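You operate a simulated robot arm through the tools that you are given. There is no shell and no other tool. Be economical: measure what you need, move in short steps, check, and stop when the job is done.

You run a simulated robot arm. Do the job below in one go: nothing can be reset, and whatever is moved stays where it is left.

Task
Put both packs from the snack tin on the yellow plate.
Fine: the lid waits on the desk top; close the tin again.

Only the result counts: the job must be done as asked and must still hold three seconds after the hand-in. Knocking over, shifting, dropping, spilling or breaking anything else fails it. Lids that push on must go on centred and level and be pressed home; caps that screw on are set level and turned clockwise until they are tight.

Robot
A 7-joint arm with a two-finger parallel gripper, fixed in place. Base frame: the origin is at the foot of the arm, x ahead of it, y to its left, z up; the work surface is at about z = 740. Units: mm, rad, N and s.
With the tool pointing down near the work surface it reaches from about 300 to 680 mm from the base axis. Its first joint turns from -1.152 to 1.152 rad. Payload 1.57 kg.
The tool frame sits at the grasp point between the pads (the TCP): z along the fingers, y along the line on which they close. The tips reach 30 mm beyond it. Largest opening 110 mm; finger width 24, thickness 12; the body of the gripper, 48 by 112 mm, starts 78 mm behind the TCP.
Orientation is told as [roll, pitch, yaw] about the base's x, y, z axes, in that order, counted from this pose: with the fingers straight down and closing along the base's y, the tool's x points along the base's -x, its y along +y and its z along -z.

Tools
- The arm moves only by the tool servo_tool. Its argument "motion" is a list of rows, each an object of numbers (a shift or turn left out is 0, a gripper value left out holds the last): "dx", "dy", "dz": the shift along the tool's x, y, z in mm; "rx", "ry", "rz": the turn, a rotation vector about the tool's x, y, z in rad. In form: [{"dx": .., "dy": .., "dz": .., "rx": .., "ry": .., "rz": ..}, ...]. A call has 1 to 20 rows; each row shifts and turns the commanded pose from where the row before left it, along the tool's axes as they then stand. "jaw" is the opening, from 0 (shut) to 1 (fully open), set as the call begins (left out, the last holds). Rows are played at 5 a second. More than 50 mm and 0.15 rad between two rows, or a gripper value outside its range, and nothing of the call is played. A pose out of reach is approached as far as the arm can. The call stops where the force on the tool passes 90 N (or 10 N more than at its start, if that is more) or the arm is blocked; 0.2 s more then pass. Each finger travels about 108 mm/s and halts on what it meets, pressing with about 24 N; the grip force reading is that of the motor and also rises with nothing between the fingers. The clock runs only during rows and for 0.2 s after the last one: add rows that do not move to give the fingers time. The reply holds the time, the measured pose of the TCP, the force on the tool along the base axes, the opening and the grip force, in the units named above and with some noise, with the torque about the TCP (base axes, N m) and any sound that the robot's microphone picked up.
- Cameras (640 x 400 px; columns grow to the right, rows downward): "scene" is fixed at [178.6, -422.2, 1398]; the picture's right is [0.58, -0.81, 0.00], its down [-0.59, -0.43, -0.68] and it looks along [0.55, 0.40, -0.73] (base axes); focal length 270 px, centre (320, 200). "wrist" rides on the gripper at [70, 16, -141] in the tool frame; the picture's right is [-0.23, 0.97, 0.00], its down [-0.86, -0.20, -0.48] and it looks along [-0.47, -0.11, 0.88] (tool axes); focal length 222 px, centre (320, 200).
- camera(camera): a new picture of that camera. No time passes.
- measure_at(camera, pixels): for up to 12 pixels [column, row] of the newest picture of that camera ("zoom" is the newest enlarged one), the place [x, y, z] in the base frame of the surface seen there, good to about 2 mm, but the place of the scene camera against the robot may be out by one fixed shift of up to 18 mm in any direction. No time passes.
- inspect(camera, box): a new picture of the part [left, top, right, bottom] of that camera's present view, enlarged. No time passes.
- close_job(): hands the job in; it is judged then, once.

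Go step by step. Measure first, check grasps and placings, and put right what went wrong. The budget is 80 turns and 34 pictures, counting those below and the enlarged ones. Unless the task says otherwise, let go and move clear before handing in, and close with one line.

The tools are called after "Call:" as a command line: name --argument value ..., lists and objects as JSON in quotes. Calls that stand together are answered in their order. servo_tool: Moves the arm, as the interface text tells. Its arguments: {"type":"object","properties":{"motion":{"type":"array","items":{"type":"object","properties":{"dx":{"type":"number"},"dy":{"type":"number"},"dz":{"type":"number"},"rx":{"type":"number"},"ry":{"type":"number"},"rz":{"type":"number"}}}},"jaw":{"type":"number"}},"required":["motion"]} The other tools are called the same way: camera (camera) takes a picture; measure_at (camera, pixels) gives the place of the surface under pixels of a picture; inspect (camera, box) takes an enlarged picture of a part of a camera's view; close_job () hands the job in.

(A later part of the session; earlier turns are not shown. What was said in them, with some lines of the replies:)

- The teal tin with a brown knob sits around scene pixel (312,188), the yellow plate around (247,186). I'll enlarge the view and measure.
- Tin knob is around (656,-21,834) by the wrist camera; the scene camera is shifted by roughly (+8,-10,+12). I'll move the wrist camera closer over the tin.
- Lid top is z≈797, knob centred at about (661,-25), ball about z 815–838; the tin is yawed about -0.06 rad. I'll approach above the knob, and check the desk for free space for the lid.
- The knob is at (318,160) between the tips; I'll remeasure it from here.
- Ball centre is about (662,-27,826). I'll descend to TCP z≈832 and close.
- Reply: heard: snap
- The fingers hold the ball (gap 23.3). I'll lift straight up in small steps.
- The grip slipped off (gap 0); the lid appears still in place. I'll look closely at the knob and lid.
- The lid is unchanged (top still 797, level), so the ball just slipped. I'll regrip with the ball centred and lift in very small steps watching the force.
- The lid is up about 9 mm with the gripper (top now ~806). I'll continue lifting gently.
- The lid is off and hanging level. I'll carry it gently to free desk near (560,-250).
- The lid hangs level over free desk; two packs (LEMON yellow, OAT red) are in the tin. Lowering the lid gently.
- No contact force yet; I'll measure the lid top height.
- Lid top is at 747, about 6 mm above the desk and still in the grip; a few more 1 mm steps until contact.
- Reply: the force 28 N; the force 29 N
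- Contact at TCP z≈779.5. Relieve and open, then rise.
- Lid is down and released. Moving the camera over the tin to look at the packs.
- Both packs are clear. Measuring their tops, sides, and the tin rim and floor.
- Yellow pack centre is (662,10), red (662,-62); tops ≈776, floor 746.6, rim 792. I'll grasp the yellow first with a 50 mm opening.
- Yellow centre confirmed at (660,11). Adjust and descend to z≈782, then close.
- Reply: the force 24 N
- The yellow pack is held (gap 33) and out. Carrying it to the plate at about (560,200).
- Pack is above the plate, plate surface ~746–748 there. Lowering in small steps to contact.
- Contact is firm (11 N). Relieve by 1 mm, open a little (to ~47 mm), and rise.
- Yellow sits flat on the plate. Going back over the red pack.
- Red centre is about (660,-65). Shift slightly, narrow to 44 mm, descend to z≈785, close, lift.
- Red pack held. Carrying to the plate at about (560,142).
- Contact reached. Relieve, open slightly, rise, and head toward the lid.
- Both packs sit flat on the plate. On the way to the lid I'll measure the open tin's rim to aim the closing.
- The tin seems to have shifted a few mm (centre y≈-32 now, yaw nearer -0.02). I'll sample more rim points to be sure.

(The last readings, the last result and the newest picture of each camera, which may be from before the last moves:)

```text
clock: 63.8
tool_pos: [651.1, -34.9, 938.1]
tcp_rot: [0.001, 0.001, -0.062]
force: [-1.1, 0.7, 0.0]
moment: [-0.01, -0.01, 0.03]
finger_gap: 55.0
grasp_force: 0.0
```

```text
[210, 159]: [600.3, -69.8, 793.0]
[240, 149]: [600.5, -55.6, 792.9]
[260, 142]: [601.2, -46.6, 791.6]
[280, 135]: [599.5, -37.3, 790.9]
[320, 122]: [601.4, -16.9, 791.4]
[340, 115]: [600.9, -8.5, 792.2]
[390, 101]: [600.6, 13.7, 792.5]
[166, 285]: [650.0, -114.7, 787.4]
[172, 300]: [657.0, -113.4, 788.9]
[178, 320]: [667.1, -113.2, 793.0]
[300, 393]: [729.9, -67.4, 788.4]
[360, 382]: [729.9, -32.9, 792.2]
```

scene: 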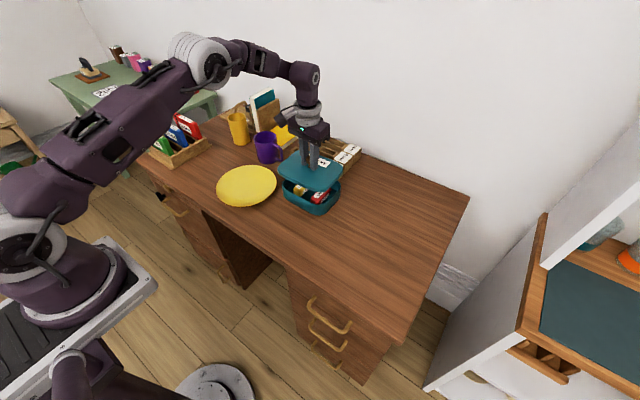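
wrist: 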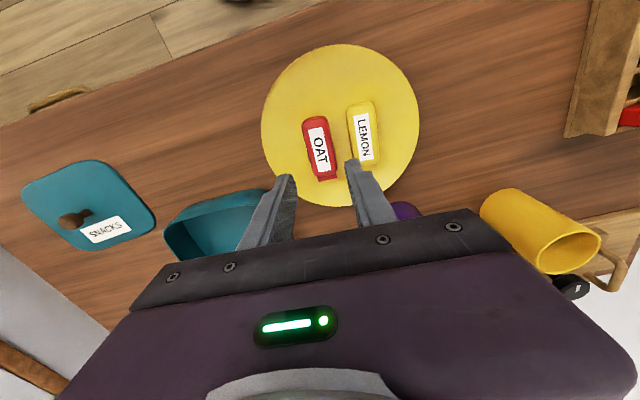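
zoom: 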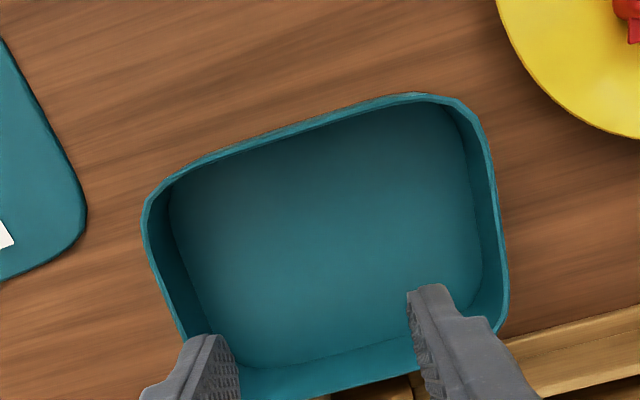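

The tin now sits at centre ≈(665,-31), yaw ≈0. Next, over to the lid to measure it.

Call:
servo_tool --motion '[{"dx": 15, "dy": -43}, {"dx": 15, "dy": -43}, {"dx": 15, "dy": -43}, {"dx": 16, "dy": -43}, {"dx": 16, "dy": -43}, {"dz": 20}, {}]'

Call:
inspect --camera "wrist" --box '[200, 50, 440, 200]'

```text
clock: 65.4
tool_pos: [557.9, -241.5, 919.8]
tcp_rot: [0.001, -0.001, -0.059]
force: [-0.6, -0.5, 0.1]
moment: [0.02, -0.01, -0.02]
finger_gap: 54.8
grasp_force: 0.1
```

```text
2.67 times, centred on (320, 125) of wrist
```

zoom: 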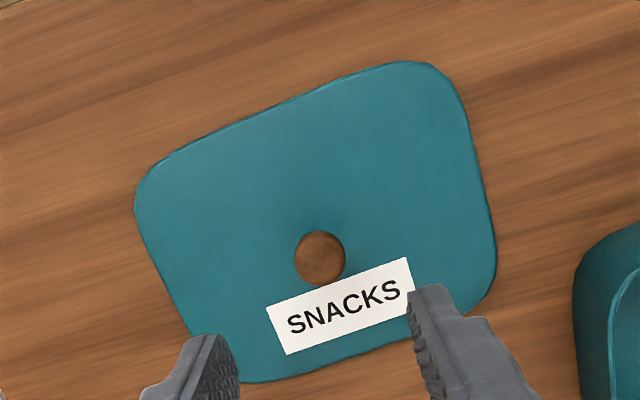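

Call:
measure_at --camera "zoom" --pixels '[[210, 135], [260, 114], [310, 92], [350, 76], [140, 220], [152, 257], [165, 290], [180, 322], [465, 110], [476, 150], [485, 190], [491, 220]]'

Call:
measure_at --camera "zoom" --pixels '[[290, 375], [340, 361], [390, 343], [320, 255], [300, 257], [341, 257], [320, 240], [320, 275], [315, 262], [325, 262]]'

```text
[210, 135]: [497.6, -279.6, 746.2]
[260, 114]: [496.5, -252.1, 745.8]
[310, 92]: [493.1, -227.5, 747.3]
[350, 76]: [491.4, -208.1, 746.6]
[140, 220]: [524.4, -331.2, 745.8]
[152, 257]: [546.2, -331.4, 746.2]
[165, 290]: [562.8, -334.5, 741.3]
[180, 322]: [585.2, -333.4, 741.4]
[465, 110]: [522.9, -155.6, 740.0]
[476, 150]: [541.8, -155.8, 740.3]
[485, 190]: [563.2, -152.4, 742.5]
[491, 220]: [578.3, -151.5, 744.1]
```

```text
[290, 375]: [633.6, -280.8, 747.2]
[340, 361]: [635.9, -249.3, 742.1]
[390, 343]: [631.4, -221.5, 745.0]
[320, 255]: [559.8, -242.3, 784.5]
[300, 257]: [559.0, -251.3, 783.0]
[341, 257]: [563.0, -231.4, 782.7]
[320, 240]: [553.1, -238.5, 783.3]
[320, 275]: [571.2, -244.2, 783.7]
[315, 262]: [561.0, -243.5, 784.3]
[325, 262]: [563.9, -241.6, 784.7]
```

The lid lies at ≈(562.5,-242) with yaw ≈+0.06, the tin now has yaw ≈0. I'll align the hand to the lid (turn +0.12), descend to the knob and grip gently.

Call:
servo_tool --motion '[{"dx": -4, "dy": -0.5}, {"rz": -0.06}, {"rz": -0.06}, {"dz": 40}, {"dz": 40}, {"dz": 30}, {"dz": 20}, {"dz": 8}, {}]'

```text
clock: 67.4
tool_pos: [562.8, -246.9, 779.7]
tcp_rot: [0.001, 0.0, 0.061]
force: [0.8, -0.3, -0.8]
moment: [0.02, -0.01, -0.01]
finger_gap: 55.2
grasp_force: 0.1
```

Call:
servo_tool --motion '[{}, {}]'

```text
clock: 68.0
tool_pos: [561.9, -247.6, 780.5]
tcp_rot: [-0.001, 0.0, 0.061]
force: [-0.1, 0.2, -0.1]
moment: [0.01, -0.02, 0.01]
finger_gap: 55.0
grasp_force: 0.1
```

TCP y is -247 while the knob is about -243.5; correct and close.

Call:
servo_tool --motion '[{"dy": 3.5}, {}]'

Call:
servo_tool --jaw 0 --motion '[{}, {}, {}, {}, {}]'

Call:
servo_tool --motion '[{"dz": -1}, {"dz": -2}, {"dz": -3}, {"dz": -5}, {"dz": -6}, {"dz": -6}, {"dz": -6}, {"dz": -6}, {"dz": -6}, {"dz": -6}, {"dz": -6}, {"dz": -6}, {"dz": -6}, {"dz": -6}, {"dz": -6}, {"dz": -6}, {"dz": -6}, {"dz": -6}, {"dz": -6}, {}]'

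Call:
camera --camera "wrist"

Call:
measure_at --camera "wrist" --pixels '[[225, 125], [250, 113], [300, 92], [340, 76], [375, 66], [212, 150], [222, 175], [415, 90], [424, 130], [426, 170], [300, 120], [320, 150]]'

```text
clock: 68.6
tool_pos: [563.7, -243.8, 778.9]
tcp_rot: [0.0, 0.0, 0.061]
force: [0.0, -0.1, 0.3]
moment: [-0.02, 0.01, -0.02]
finger_gap: 54.8
grasp_force: 0.1
```

```text
clock: 69.8
tool_pos: [562.3, -243.9, 779.7]
tcp_rot: [0.0, 0.0, 0.061]
force: [0.0, -1.0, 0.2]
moment: [0.01, 0.0, -0.02]
finger_gap: 23.1
grasp_force: 24.0
```

```text
clock: 74.0
tool_pos: [563.9, -241.1, 882.9]
tcp_rot: [-0.001, 0.0, 0.062]
force: [0.5, 0.4, 0.0]
moment: [0.02, 0.0, 0.02]
finger_gap: 23.2
grasp_force: 23.8
```

```text
5 pictures are left
```

wrist: 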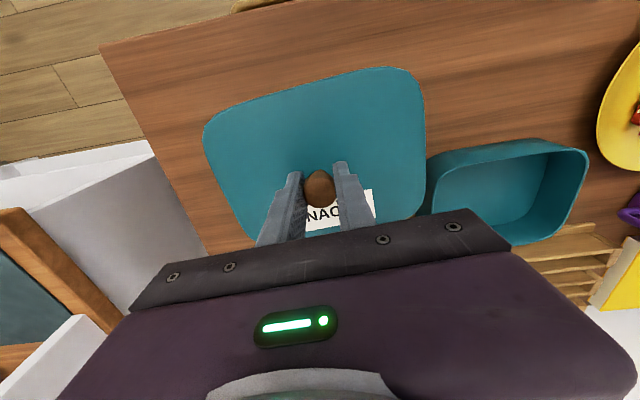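

```text
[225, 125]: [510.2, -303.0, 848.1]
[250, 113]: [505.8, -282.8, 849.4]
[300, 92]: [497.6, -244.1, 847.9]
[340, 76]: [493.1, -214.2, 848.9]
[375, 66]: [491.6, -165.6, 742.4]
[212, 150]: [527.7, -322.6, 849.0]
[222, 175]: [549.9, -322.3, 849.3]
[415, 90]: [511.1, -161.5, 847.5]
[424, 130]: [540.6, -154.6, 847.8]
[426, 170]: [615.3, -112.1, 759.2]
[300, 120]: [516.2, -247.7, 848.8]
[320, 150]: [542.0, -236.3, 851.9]
```

Lid is held level (848–849). Carrying it slowly above the tin, turning about -0.08 to align.

Call:
servo_tool --motion '[{"dx": -3, "dy": 5.3}, {"dx": -5.2, "dy": 9}, {"dx": -6.5, "dy": 11.7}, {"dx": -6.5, "dy": 11.7}, {"dx": -6.5, "dy": 11.7}, {"dx": -6.5, "dy": 11.7}, {"dx": -6.5, "dy": 11.7}, {"dx": -6.5, "dy": 11.7}, {"dx": -6.5, "dy": 11.7}, {"dx": -6.5, "dy": 11.7}, {"dx": -6.5, "dy": 11.7}, {"dx": -6.5, "dy": 11.7}, {"dx": -6.5, "dy": 11.7}, {"dx": -6.5, "dy": 11.7}, {"dx": -6.5, "dy": 11.7}, {"dx": -6.5, "dy": 11.7}, {"dx": -6.5, "dy": 11.7}, {"dx": -6, "dy": 9}, {"dx": -3.5, "dy": 6.5}, {}]'

Call:
servo_tool --motion '[{"rz": 0.02}, {"rz": 0.02}, {"rz": 0.02}, {"rz": 0.02}, {}]'

Call:
inspect --camera "wrist" --box '[190, 50, 446, 210]'

```text
clock: 78.2
tool_pos: [664.9, -28.6, 882.2]
tcp_rot: [0.0, 0.001, 0.062]
force: [-0.5, 0.1, -0.8]
moment: [0.01, -0.02, -0.01]
finger_gap: 23.3
grasp_force: 24.0
```

```text
clock: 79.4
tool_pos: [665.5, -28.4, 882.3]
tcp_rot: [0.002, 0.0, -0.021]
force: [0.4, -0.2, -0.9]
moment: [0.01, -0.01, 0.03]
finger_gap: 23.1
grasp_force: 24.0
```

```text
2.50 times, centred on (318, 130) of wrist
```

zoom: 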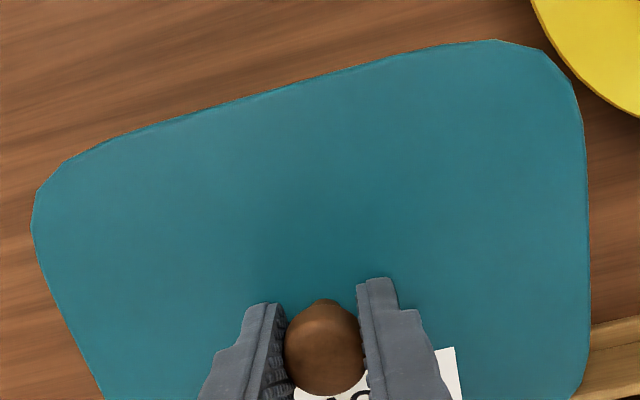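

Call:
measure_at --camera "zoom" --pixels '[[150, 132], [200, 118], [250, 104], [300, 91], [350, 77], [400, 63], [40, 250], [55, 290], [72, 330], [584, 150], [585, 200], [586, 280]]'

Call:
measure_at --camera "zoom" --pixels '[[43, 250], [60, 290], [77, 330], [90, 360], [581, 150], [582, 200], [583, 250], [582, 300], [320, 335], [323, 310], [150, 136], [400, 68]]'

```text
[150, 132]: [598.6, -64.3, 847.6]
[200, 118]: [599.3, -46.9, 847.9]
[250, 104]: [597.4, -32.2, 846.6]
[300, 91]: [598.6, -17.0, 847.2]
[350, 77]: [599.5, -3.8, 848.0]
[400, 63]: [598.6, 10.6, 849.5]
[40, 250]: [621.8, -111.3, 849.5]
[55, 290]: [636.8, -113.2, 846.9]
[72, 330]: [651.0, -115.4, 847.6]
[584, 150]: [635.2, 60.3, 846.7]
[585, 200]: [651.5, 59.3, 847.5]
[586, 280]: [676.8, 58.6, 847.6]
```

```text
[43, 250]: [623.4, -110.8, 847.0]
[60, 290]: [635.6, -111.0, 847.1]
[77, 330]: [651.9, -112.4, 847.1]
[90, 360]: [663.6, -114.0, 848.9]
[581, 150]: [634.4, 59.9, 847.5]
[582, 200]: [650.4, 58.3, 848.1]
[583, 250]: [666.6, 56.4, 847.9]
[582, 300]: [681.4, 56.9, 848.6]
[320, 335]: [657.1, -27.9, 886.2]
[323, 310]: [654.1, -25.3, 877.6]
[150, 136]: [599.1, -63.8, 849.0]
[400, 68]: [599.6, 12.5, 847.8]
```

Lid yaw ≈ -0.012, centre y ≈ -27 vs tin -31.3. Correct by -4 mm in y, small turn, and lower to just above the rim.

Call:
servo_tool --motion '[{"dx": 0.5, "dy": -2, "rz": -0.006}, {"dy": -2, "rz": -0.006}, {"dz": 6}, {"dz": 8}, {"dz": 8}, {"dz": 8}, {"dz": 8}, {}]'

Call:
inspect --camera "scene" --box '[270, 150, 358, 220]'

```text
clock: 81.2
tool_pos: [665.2, -33.1, 844.1]
tcp_rot: [0.0, -0.002, -0.009]
force: [-0.4, -0.6, -0.9]
moment: [-0.02, -0.01, 0.0]
finger_gap: 23.4
grasp_force: 24.5
```

```text
5.71 times, centred on (314, 185) of scene
```

zoom: 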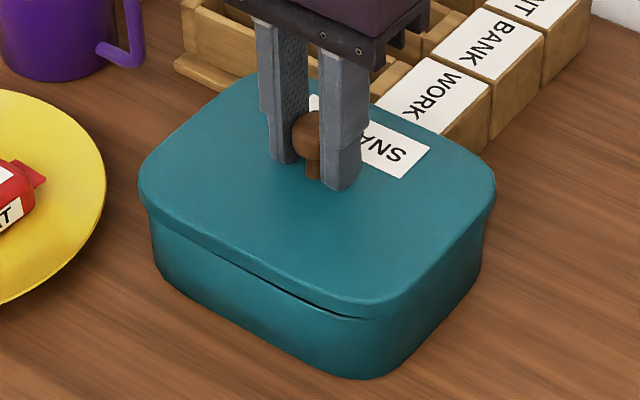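

The lid hovers centred over the tin. Lowering in 1–2 mm steps.

Call:
servo_tool --motion '[{"dz": 2}, {"dz": 2}, {"dz": 2}, {}]'

Call:
servo_tool --motion '[{"dz": 1.5}, {"dz": 1.5}, {}]'

Call:
servo_tool --motion '[{"dz": 1}, {"dz": 1}, {}]'

Call:
servo_tool --motion '[{"dz": 1}, {"dz": 1}, {}]'

```text
clock: 82.2
tool_pos: [666.1, -34.0, 837.1]
tcp_rot: [0.001, -0.001, -0.008]
force: [0.2, -0.5, -0.8]
moment: [-0.02, -0.02, -0.01]
finger_gap: 23.2
grasp_force: 24.0
```

```text
clock: 83.0
tool_pos: [665.9, -34.6, 834.3]
tcp_rot: [0.0, 0.0, -0.007]
force: [0.7, 0.3, -1.5]
moment: [-0.02, -0.02, 0.03]
finger_gap: 23.1
grasp_force: 23.7
```

```text
clock: 83.8
tool_pos: [666.3, -34.5, 833.1]
tcp_rot: [0.0, 0.0, -0.007]
force: [0.1, -0.4, 0.0]
moment: [0.0, 0.06, 0.0]
finger_gap: 23.5
grasp_force: 23.8
```

```text
clock: 84.6
tool_pos: [663.1, -33.6, 831.5]
tcp_rot: [0.0, -0.004, -0.007]
force: [-2.6, 4.2, 21.9]
moment: [0.05, 0.15, -0.03]
finger_gap: 23.3
grasp_force: 24.1
heard: snap
```

A snap and 22 N: the lid has seated at the expected height. A further small press, then release.

Call:
servo_tool --motion '[{"dz": 1}, {"dz": 1}, {}]'

Call:
servo_tool --motion '[{"dz": -2}, {"dz": -1}, {}]'

Call:
servo_tool --jaw 0.5 --motion '[{}, {}, {"dz": -20}, {"dz": -30}, {"dz": -40}, {}]'

Call:
inspect --camera "wrist" --box '[190, 50, 446, 210]'

```text
clock: 85.4
tool_pos: [664.4, -33.6, 828.8]
tcp_rot: [0.004, -0.004, -0.005]
force: [1.0, 11.0, 25.0]
moment: [0.15, -0.02, 0.02]
finger_gap: 23.4
grasp_force: 24.0
```

```text
clock: 86.2
tool_pos: [664.1, -34.3, 831.5]
tcp_rot: [0.0, 0.002, -0.009]
force: [0.5, 0.0, 0.3]
moment: [0.01, -0.03, 0.01]
finger_gap: 23.1
grasp_force: 23.7
heard: snap
```

```text
clock: 87.6
tool_pos: [666.1, -31.9, 919.6]
tcp_rot: [0.0, 0.0, -0.006]
force: [-0.3, -0.9, -0.2]
moment: [-0.02, -0.02, -0.02]
finger_gap: 54.8
grasp_force: 0.1
```

```text
2.50 times, centred on (318, 130) of wrist
```

zoom: 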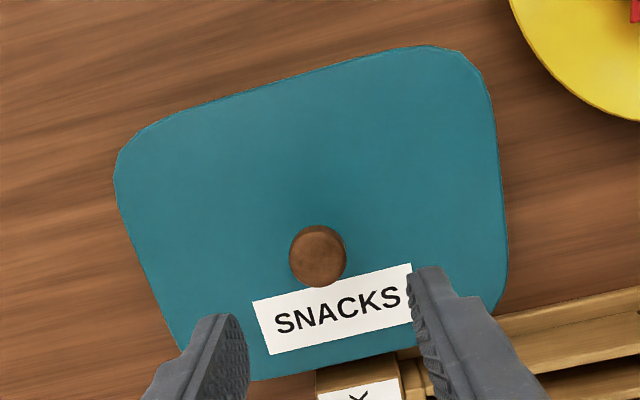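

A second snap sounded while backing off with the knob still gripped, so it may have popped up. Measuring the lid top and the knob.

Call:
measure_at --camera "zoom" --pixels '[[180, 140], [300, 110], [430, 75], [150, 230], [480, 200], [220, 340], [470, 280], [320, 180], [318, 250], [300, 255], [338, 255], [318, 275]]'

Call:
measure_at --camera "zoom" --pixels '[[200, 110], [300, 82], [380, 59], [122, 210], [140, 260], [500, 150], [504, 220], [300, 370], [280, 120], [400, 110]]'

```text
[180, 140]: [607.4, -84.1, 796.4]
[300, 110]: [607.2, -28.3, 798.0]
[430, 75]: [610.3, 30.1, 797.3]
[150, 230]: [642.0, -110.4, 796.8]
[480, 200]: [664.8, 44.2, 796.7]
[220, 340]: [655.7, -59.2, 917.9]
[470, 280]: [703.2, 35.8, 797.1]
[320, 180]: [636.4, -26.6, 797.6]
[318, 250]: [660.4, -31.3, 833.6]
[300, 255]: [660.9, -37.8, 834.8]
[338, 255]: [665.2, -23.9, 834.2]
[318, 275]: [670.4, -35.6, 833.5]
```

```text
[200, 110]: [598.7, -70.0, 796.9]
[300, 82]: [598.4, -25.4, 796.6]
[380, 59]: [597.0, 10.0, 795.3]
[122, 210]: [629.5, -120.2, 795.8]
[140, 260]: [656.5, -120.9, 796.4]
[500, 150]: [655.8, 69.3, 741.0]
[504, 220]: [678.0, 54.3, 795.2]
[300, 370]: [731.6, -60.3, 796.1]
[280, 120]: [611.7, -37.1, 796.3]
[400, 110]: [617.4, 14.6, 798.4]
```

Lid top is level at ≈797, centred within 1–2 mm. To make sure it's home, I'll shut the fingers and press straight down on the knob.

Call:
servo_tool --jaw 0 --motion '[{"dx": 2}, {}, {}, {"dz": 20}, {"dz": 20}, {"dz": 5}, {}]'

Call:
servo_tool --motion '[{"dz": 2}, {"dz": 2}, {"dz": 1}, {}]'

Call:
servo_tool --motion '[{"dz": 1}, {"dz": 1}, {"dz": 1}, {}]'

```text
clock: 89.2
tool_pos: [663.8, -34.8, 875.0]
tcp_rot: [0.001, 0.0, -0.007]
force: [1.1, 0.7, -1.5]
moment: [-0.01, -0.01, -0.01]
finger_gap: 0.0
grasp_force: 21.1
```

```text
clock: 90.2
tool_pos: [663.1, -33.4, 869.5]
tcp_rot: [0.0, 0.0, -0.006]
force: [0.1, 0.5, 0.8]
moment: [-0.03, 0.01, -0.02]
finger_gap: 0.1
grasp_force: 20.7
```

```text
clock: 91.2
tool_pos: [663.9, -33.1, 868.6]
tcp_rot: [-0.001, 0.0, -0.007]
force: [0.6, -0.8, 0.9]
moment: [0.01, 0.0, -0.03]
finger_gap: 0.0
grasp_force: 21.6
```

Call:
servo_tool --motion '[{"dz": 1}, {"dz": 1}, {}]'

Call:
servo_tool --motion '[{"dz": 1}, {"dz": 1}, {}]'

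Call:
servo_tool --motion '[{"dz": 1}, {"dz": 1}, {}]'

```text
clock: 92.0
tool_pos: [663.7, -33.3, 865.6]
tcp_rot: [0.002, -0.002, -0.006]
force: [0.5, 0.0, -0.8]
moment: [-0.01, 0.01, -0.02]
finger_gap: 0.2
grasp_force: 21.4
```

```text
clock: 92.8
tool_pos: [663.4, -33.3, 863.7]
tcp_rot: [-0.001, -0.001, -0.007]
force: [-0.3, -0.1, 0.1]
moment: [0.01, -0.03, 0.0]
finger_gap: 0.2
grasp_force: 21.3
```

```text
clock: 93.6
tool_pos: [663.1, -34.9, 862.3]
tcp_rot: [0.0, 0.0, -0.008]
force: [-1.2, -0.8, -0.5]
moment: [0.0, -0.02, -0.01]
finger_gap: 0.2
grasp_force: 21.0
```

Call:
servo_tool --motion '[{"dz": 1}, {"dz": 1}, {}]'

Call:
servo_tool --motion '[{"dz": 1}, {"dz": 1}, {}]'

```text
clock: 94.4
tool_pos: [662.9, -34.8, 861.8]
tcp_rot: [-0.001, -0.002, -0.008]
force: [-5.1, -0.5, 21.7]
moment: [-0.01, 0.1, 0.01]
finger_gap: 0.2
grasp_force: 20.8
```

```text
clock: 95.2
tool_pos: [662.7, -32.8, 862.0]
tcp_rot: [-0.002, -0.005, -0.007]
force: [-23.3, -0.6, 64.4]
moment: [-0.03, 0.57, 0.04]
finger_gap: 0.1
grasp_force: 21.0
```

64 N but with a -23 N side load: the tip is off the ball's crown toward -x. Back off, shift +3 mm in x, and press again.

Call:
servo_tool --motion '[{"dz": -4}, {"dz": -3}, {"dx": -3.5}, {}]'

Call:
servo_tool --motion '[{"dz": 3}, {"dz": 2}, {"dz": 1}, {}]'

Call:
servo_tool --motion '[{"dz": 1}, {}]'

Call:
servo_tool --motion '[{"dz": 1}, {}]'

```text
clock: 96.2
tool_pos: [666.6, -33.3, 864.4]
tcp_rot: [-0.001, 0.0, -0.006]
force: [0.4, 0.2, -0.4]
moment: [-0.04, -0.02, 0.0]
finger_gap: 0.1
grasp_force: 21.6
heard: snap
```

```text
clock: 97.2
tool_pos: [667.3, -34.2, 861.4]
tcp_rot: [0.001, -0.004, -0.006]
force: [-15.5, 3.3, 52.3]
moment: [0.12, 0.58, 0.01]
finger_gap: 0.0
grasp_force: 21.0
```

```text
clock: 97.8
tool_pos: [667.4, -34.5, 861.7]
tcp_rot: [-0.002, -0.006, -0.008]
force: [-17.4, 1.5, 63.2]
moment: [0.07, 0.66, 0.07]
finger_gap: 0.0
grasp_force: 21.1
```

```text
clock: 98.4
tool_pos: [667.1, -33.7, 862.6]
tcp_rot: [-0.001, -0.011, -0.007]
force: [-15.3, 0.2, 70.5]
moment: [-0.02, 0.65, 0.04]
finger_gap: 0.2
grasp_force: 21.3
```

Pressed with 70 N; now back off gently and listen.

Call:
servo_tool --motion '[{"dz": -1}, {"dz": -1}, {"dz": -1}, {}]'

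Call:
servo_tool --motion '[{"dz": -3}, {"dz": -5}, {"dz": -20}, {"dz": -30}, {"dz": -40}, {}]'

Call:
inspect --camera "wrist" --box '[190, 50, 446, 210]'

```text
clock: 99.4
tool_pos: [668.6, -33.8, 861.1]
tcp_rot: [-0.001, -0.005, -0.006]
force: [-0.1, -3.3, 43.0]
moment: [-0.08, 0.14, 0.0]
finger_gap: 0.0
grasp_force: 21.3
```

```text
clock: 100.8
tool_pos: [664.9, -34.0, 957.1]
tcp_rot: [-0.001, -0.001, -0.007]
force: [0.0, -0.6, -0.6]
moment: [-0.03, 0.02, 0.01]
finger_gap: 0.2
grasp_force: 21.1
```

```text
2.50 times, centred on (318, 130) of wrist
```

zoom: 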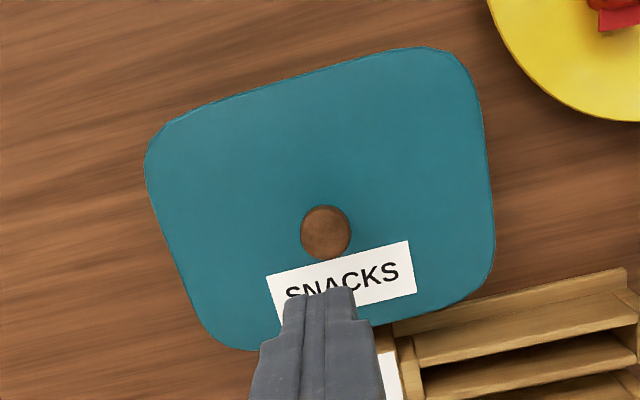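

No pop on release this time. Check level and position of the lid.

Call:
measure_at --camera "zoom" --pixels '[[180, 140], [300, 100], [430, 70], [170, 200], [470, 200], [220, 320], [470, 260], [320, 160], [325, 228], [200, 108], [148, 190], [491, 220]]'

Call:
inspect --camera "scene" --box '[200, 140, 368, 245]'

```text
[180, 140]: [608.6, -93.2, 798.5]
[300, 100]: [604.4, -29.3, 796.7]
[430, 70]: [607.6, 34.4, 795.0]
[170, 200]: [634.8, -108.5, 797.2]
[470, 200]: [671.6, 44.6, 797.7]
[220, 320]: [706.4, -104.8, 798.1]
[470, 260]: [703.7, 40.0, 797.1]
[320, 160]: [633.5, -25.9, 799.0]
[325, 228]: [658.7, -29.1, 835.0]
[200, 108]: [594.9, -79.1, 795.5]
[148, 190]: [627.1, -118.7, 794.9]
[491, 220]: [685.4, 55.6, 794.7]
```

```text
3.81 times, centred on (284, 192) of scene
```

zoom: 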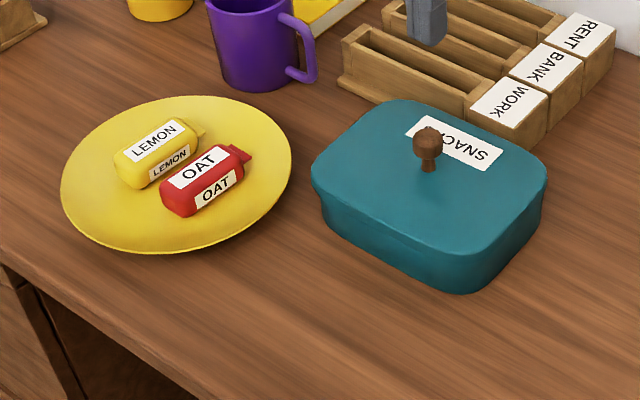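

The lid is level at z≈797 with no visible gap to the tin, both packs lie on the plate, and the arm is clear. Handing in.

Call:
close_job

```text
The job is handed in.
```

Both packs, LEMON and OAT, are on the yellow plate. The tin's lid is back on, level and pressed down with about 70 N. While I worked, the tin moved about 6 mm and turned about 0.06 rad from where it stood.
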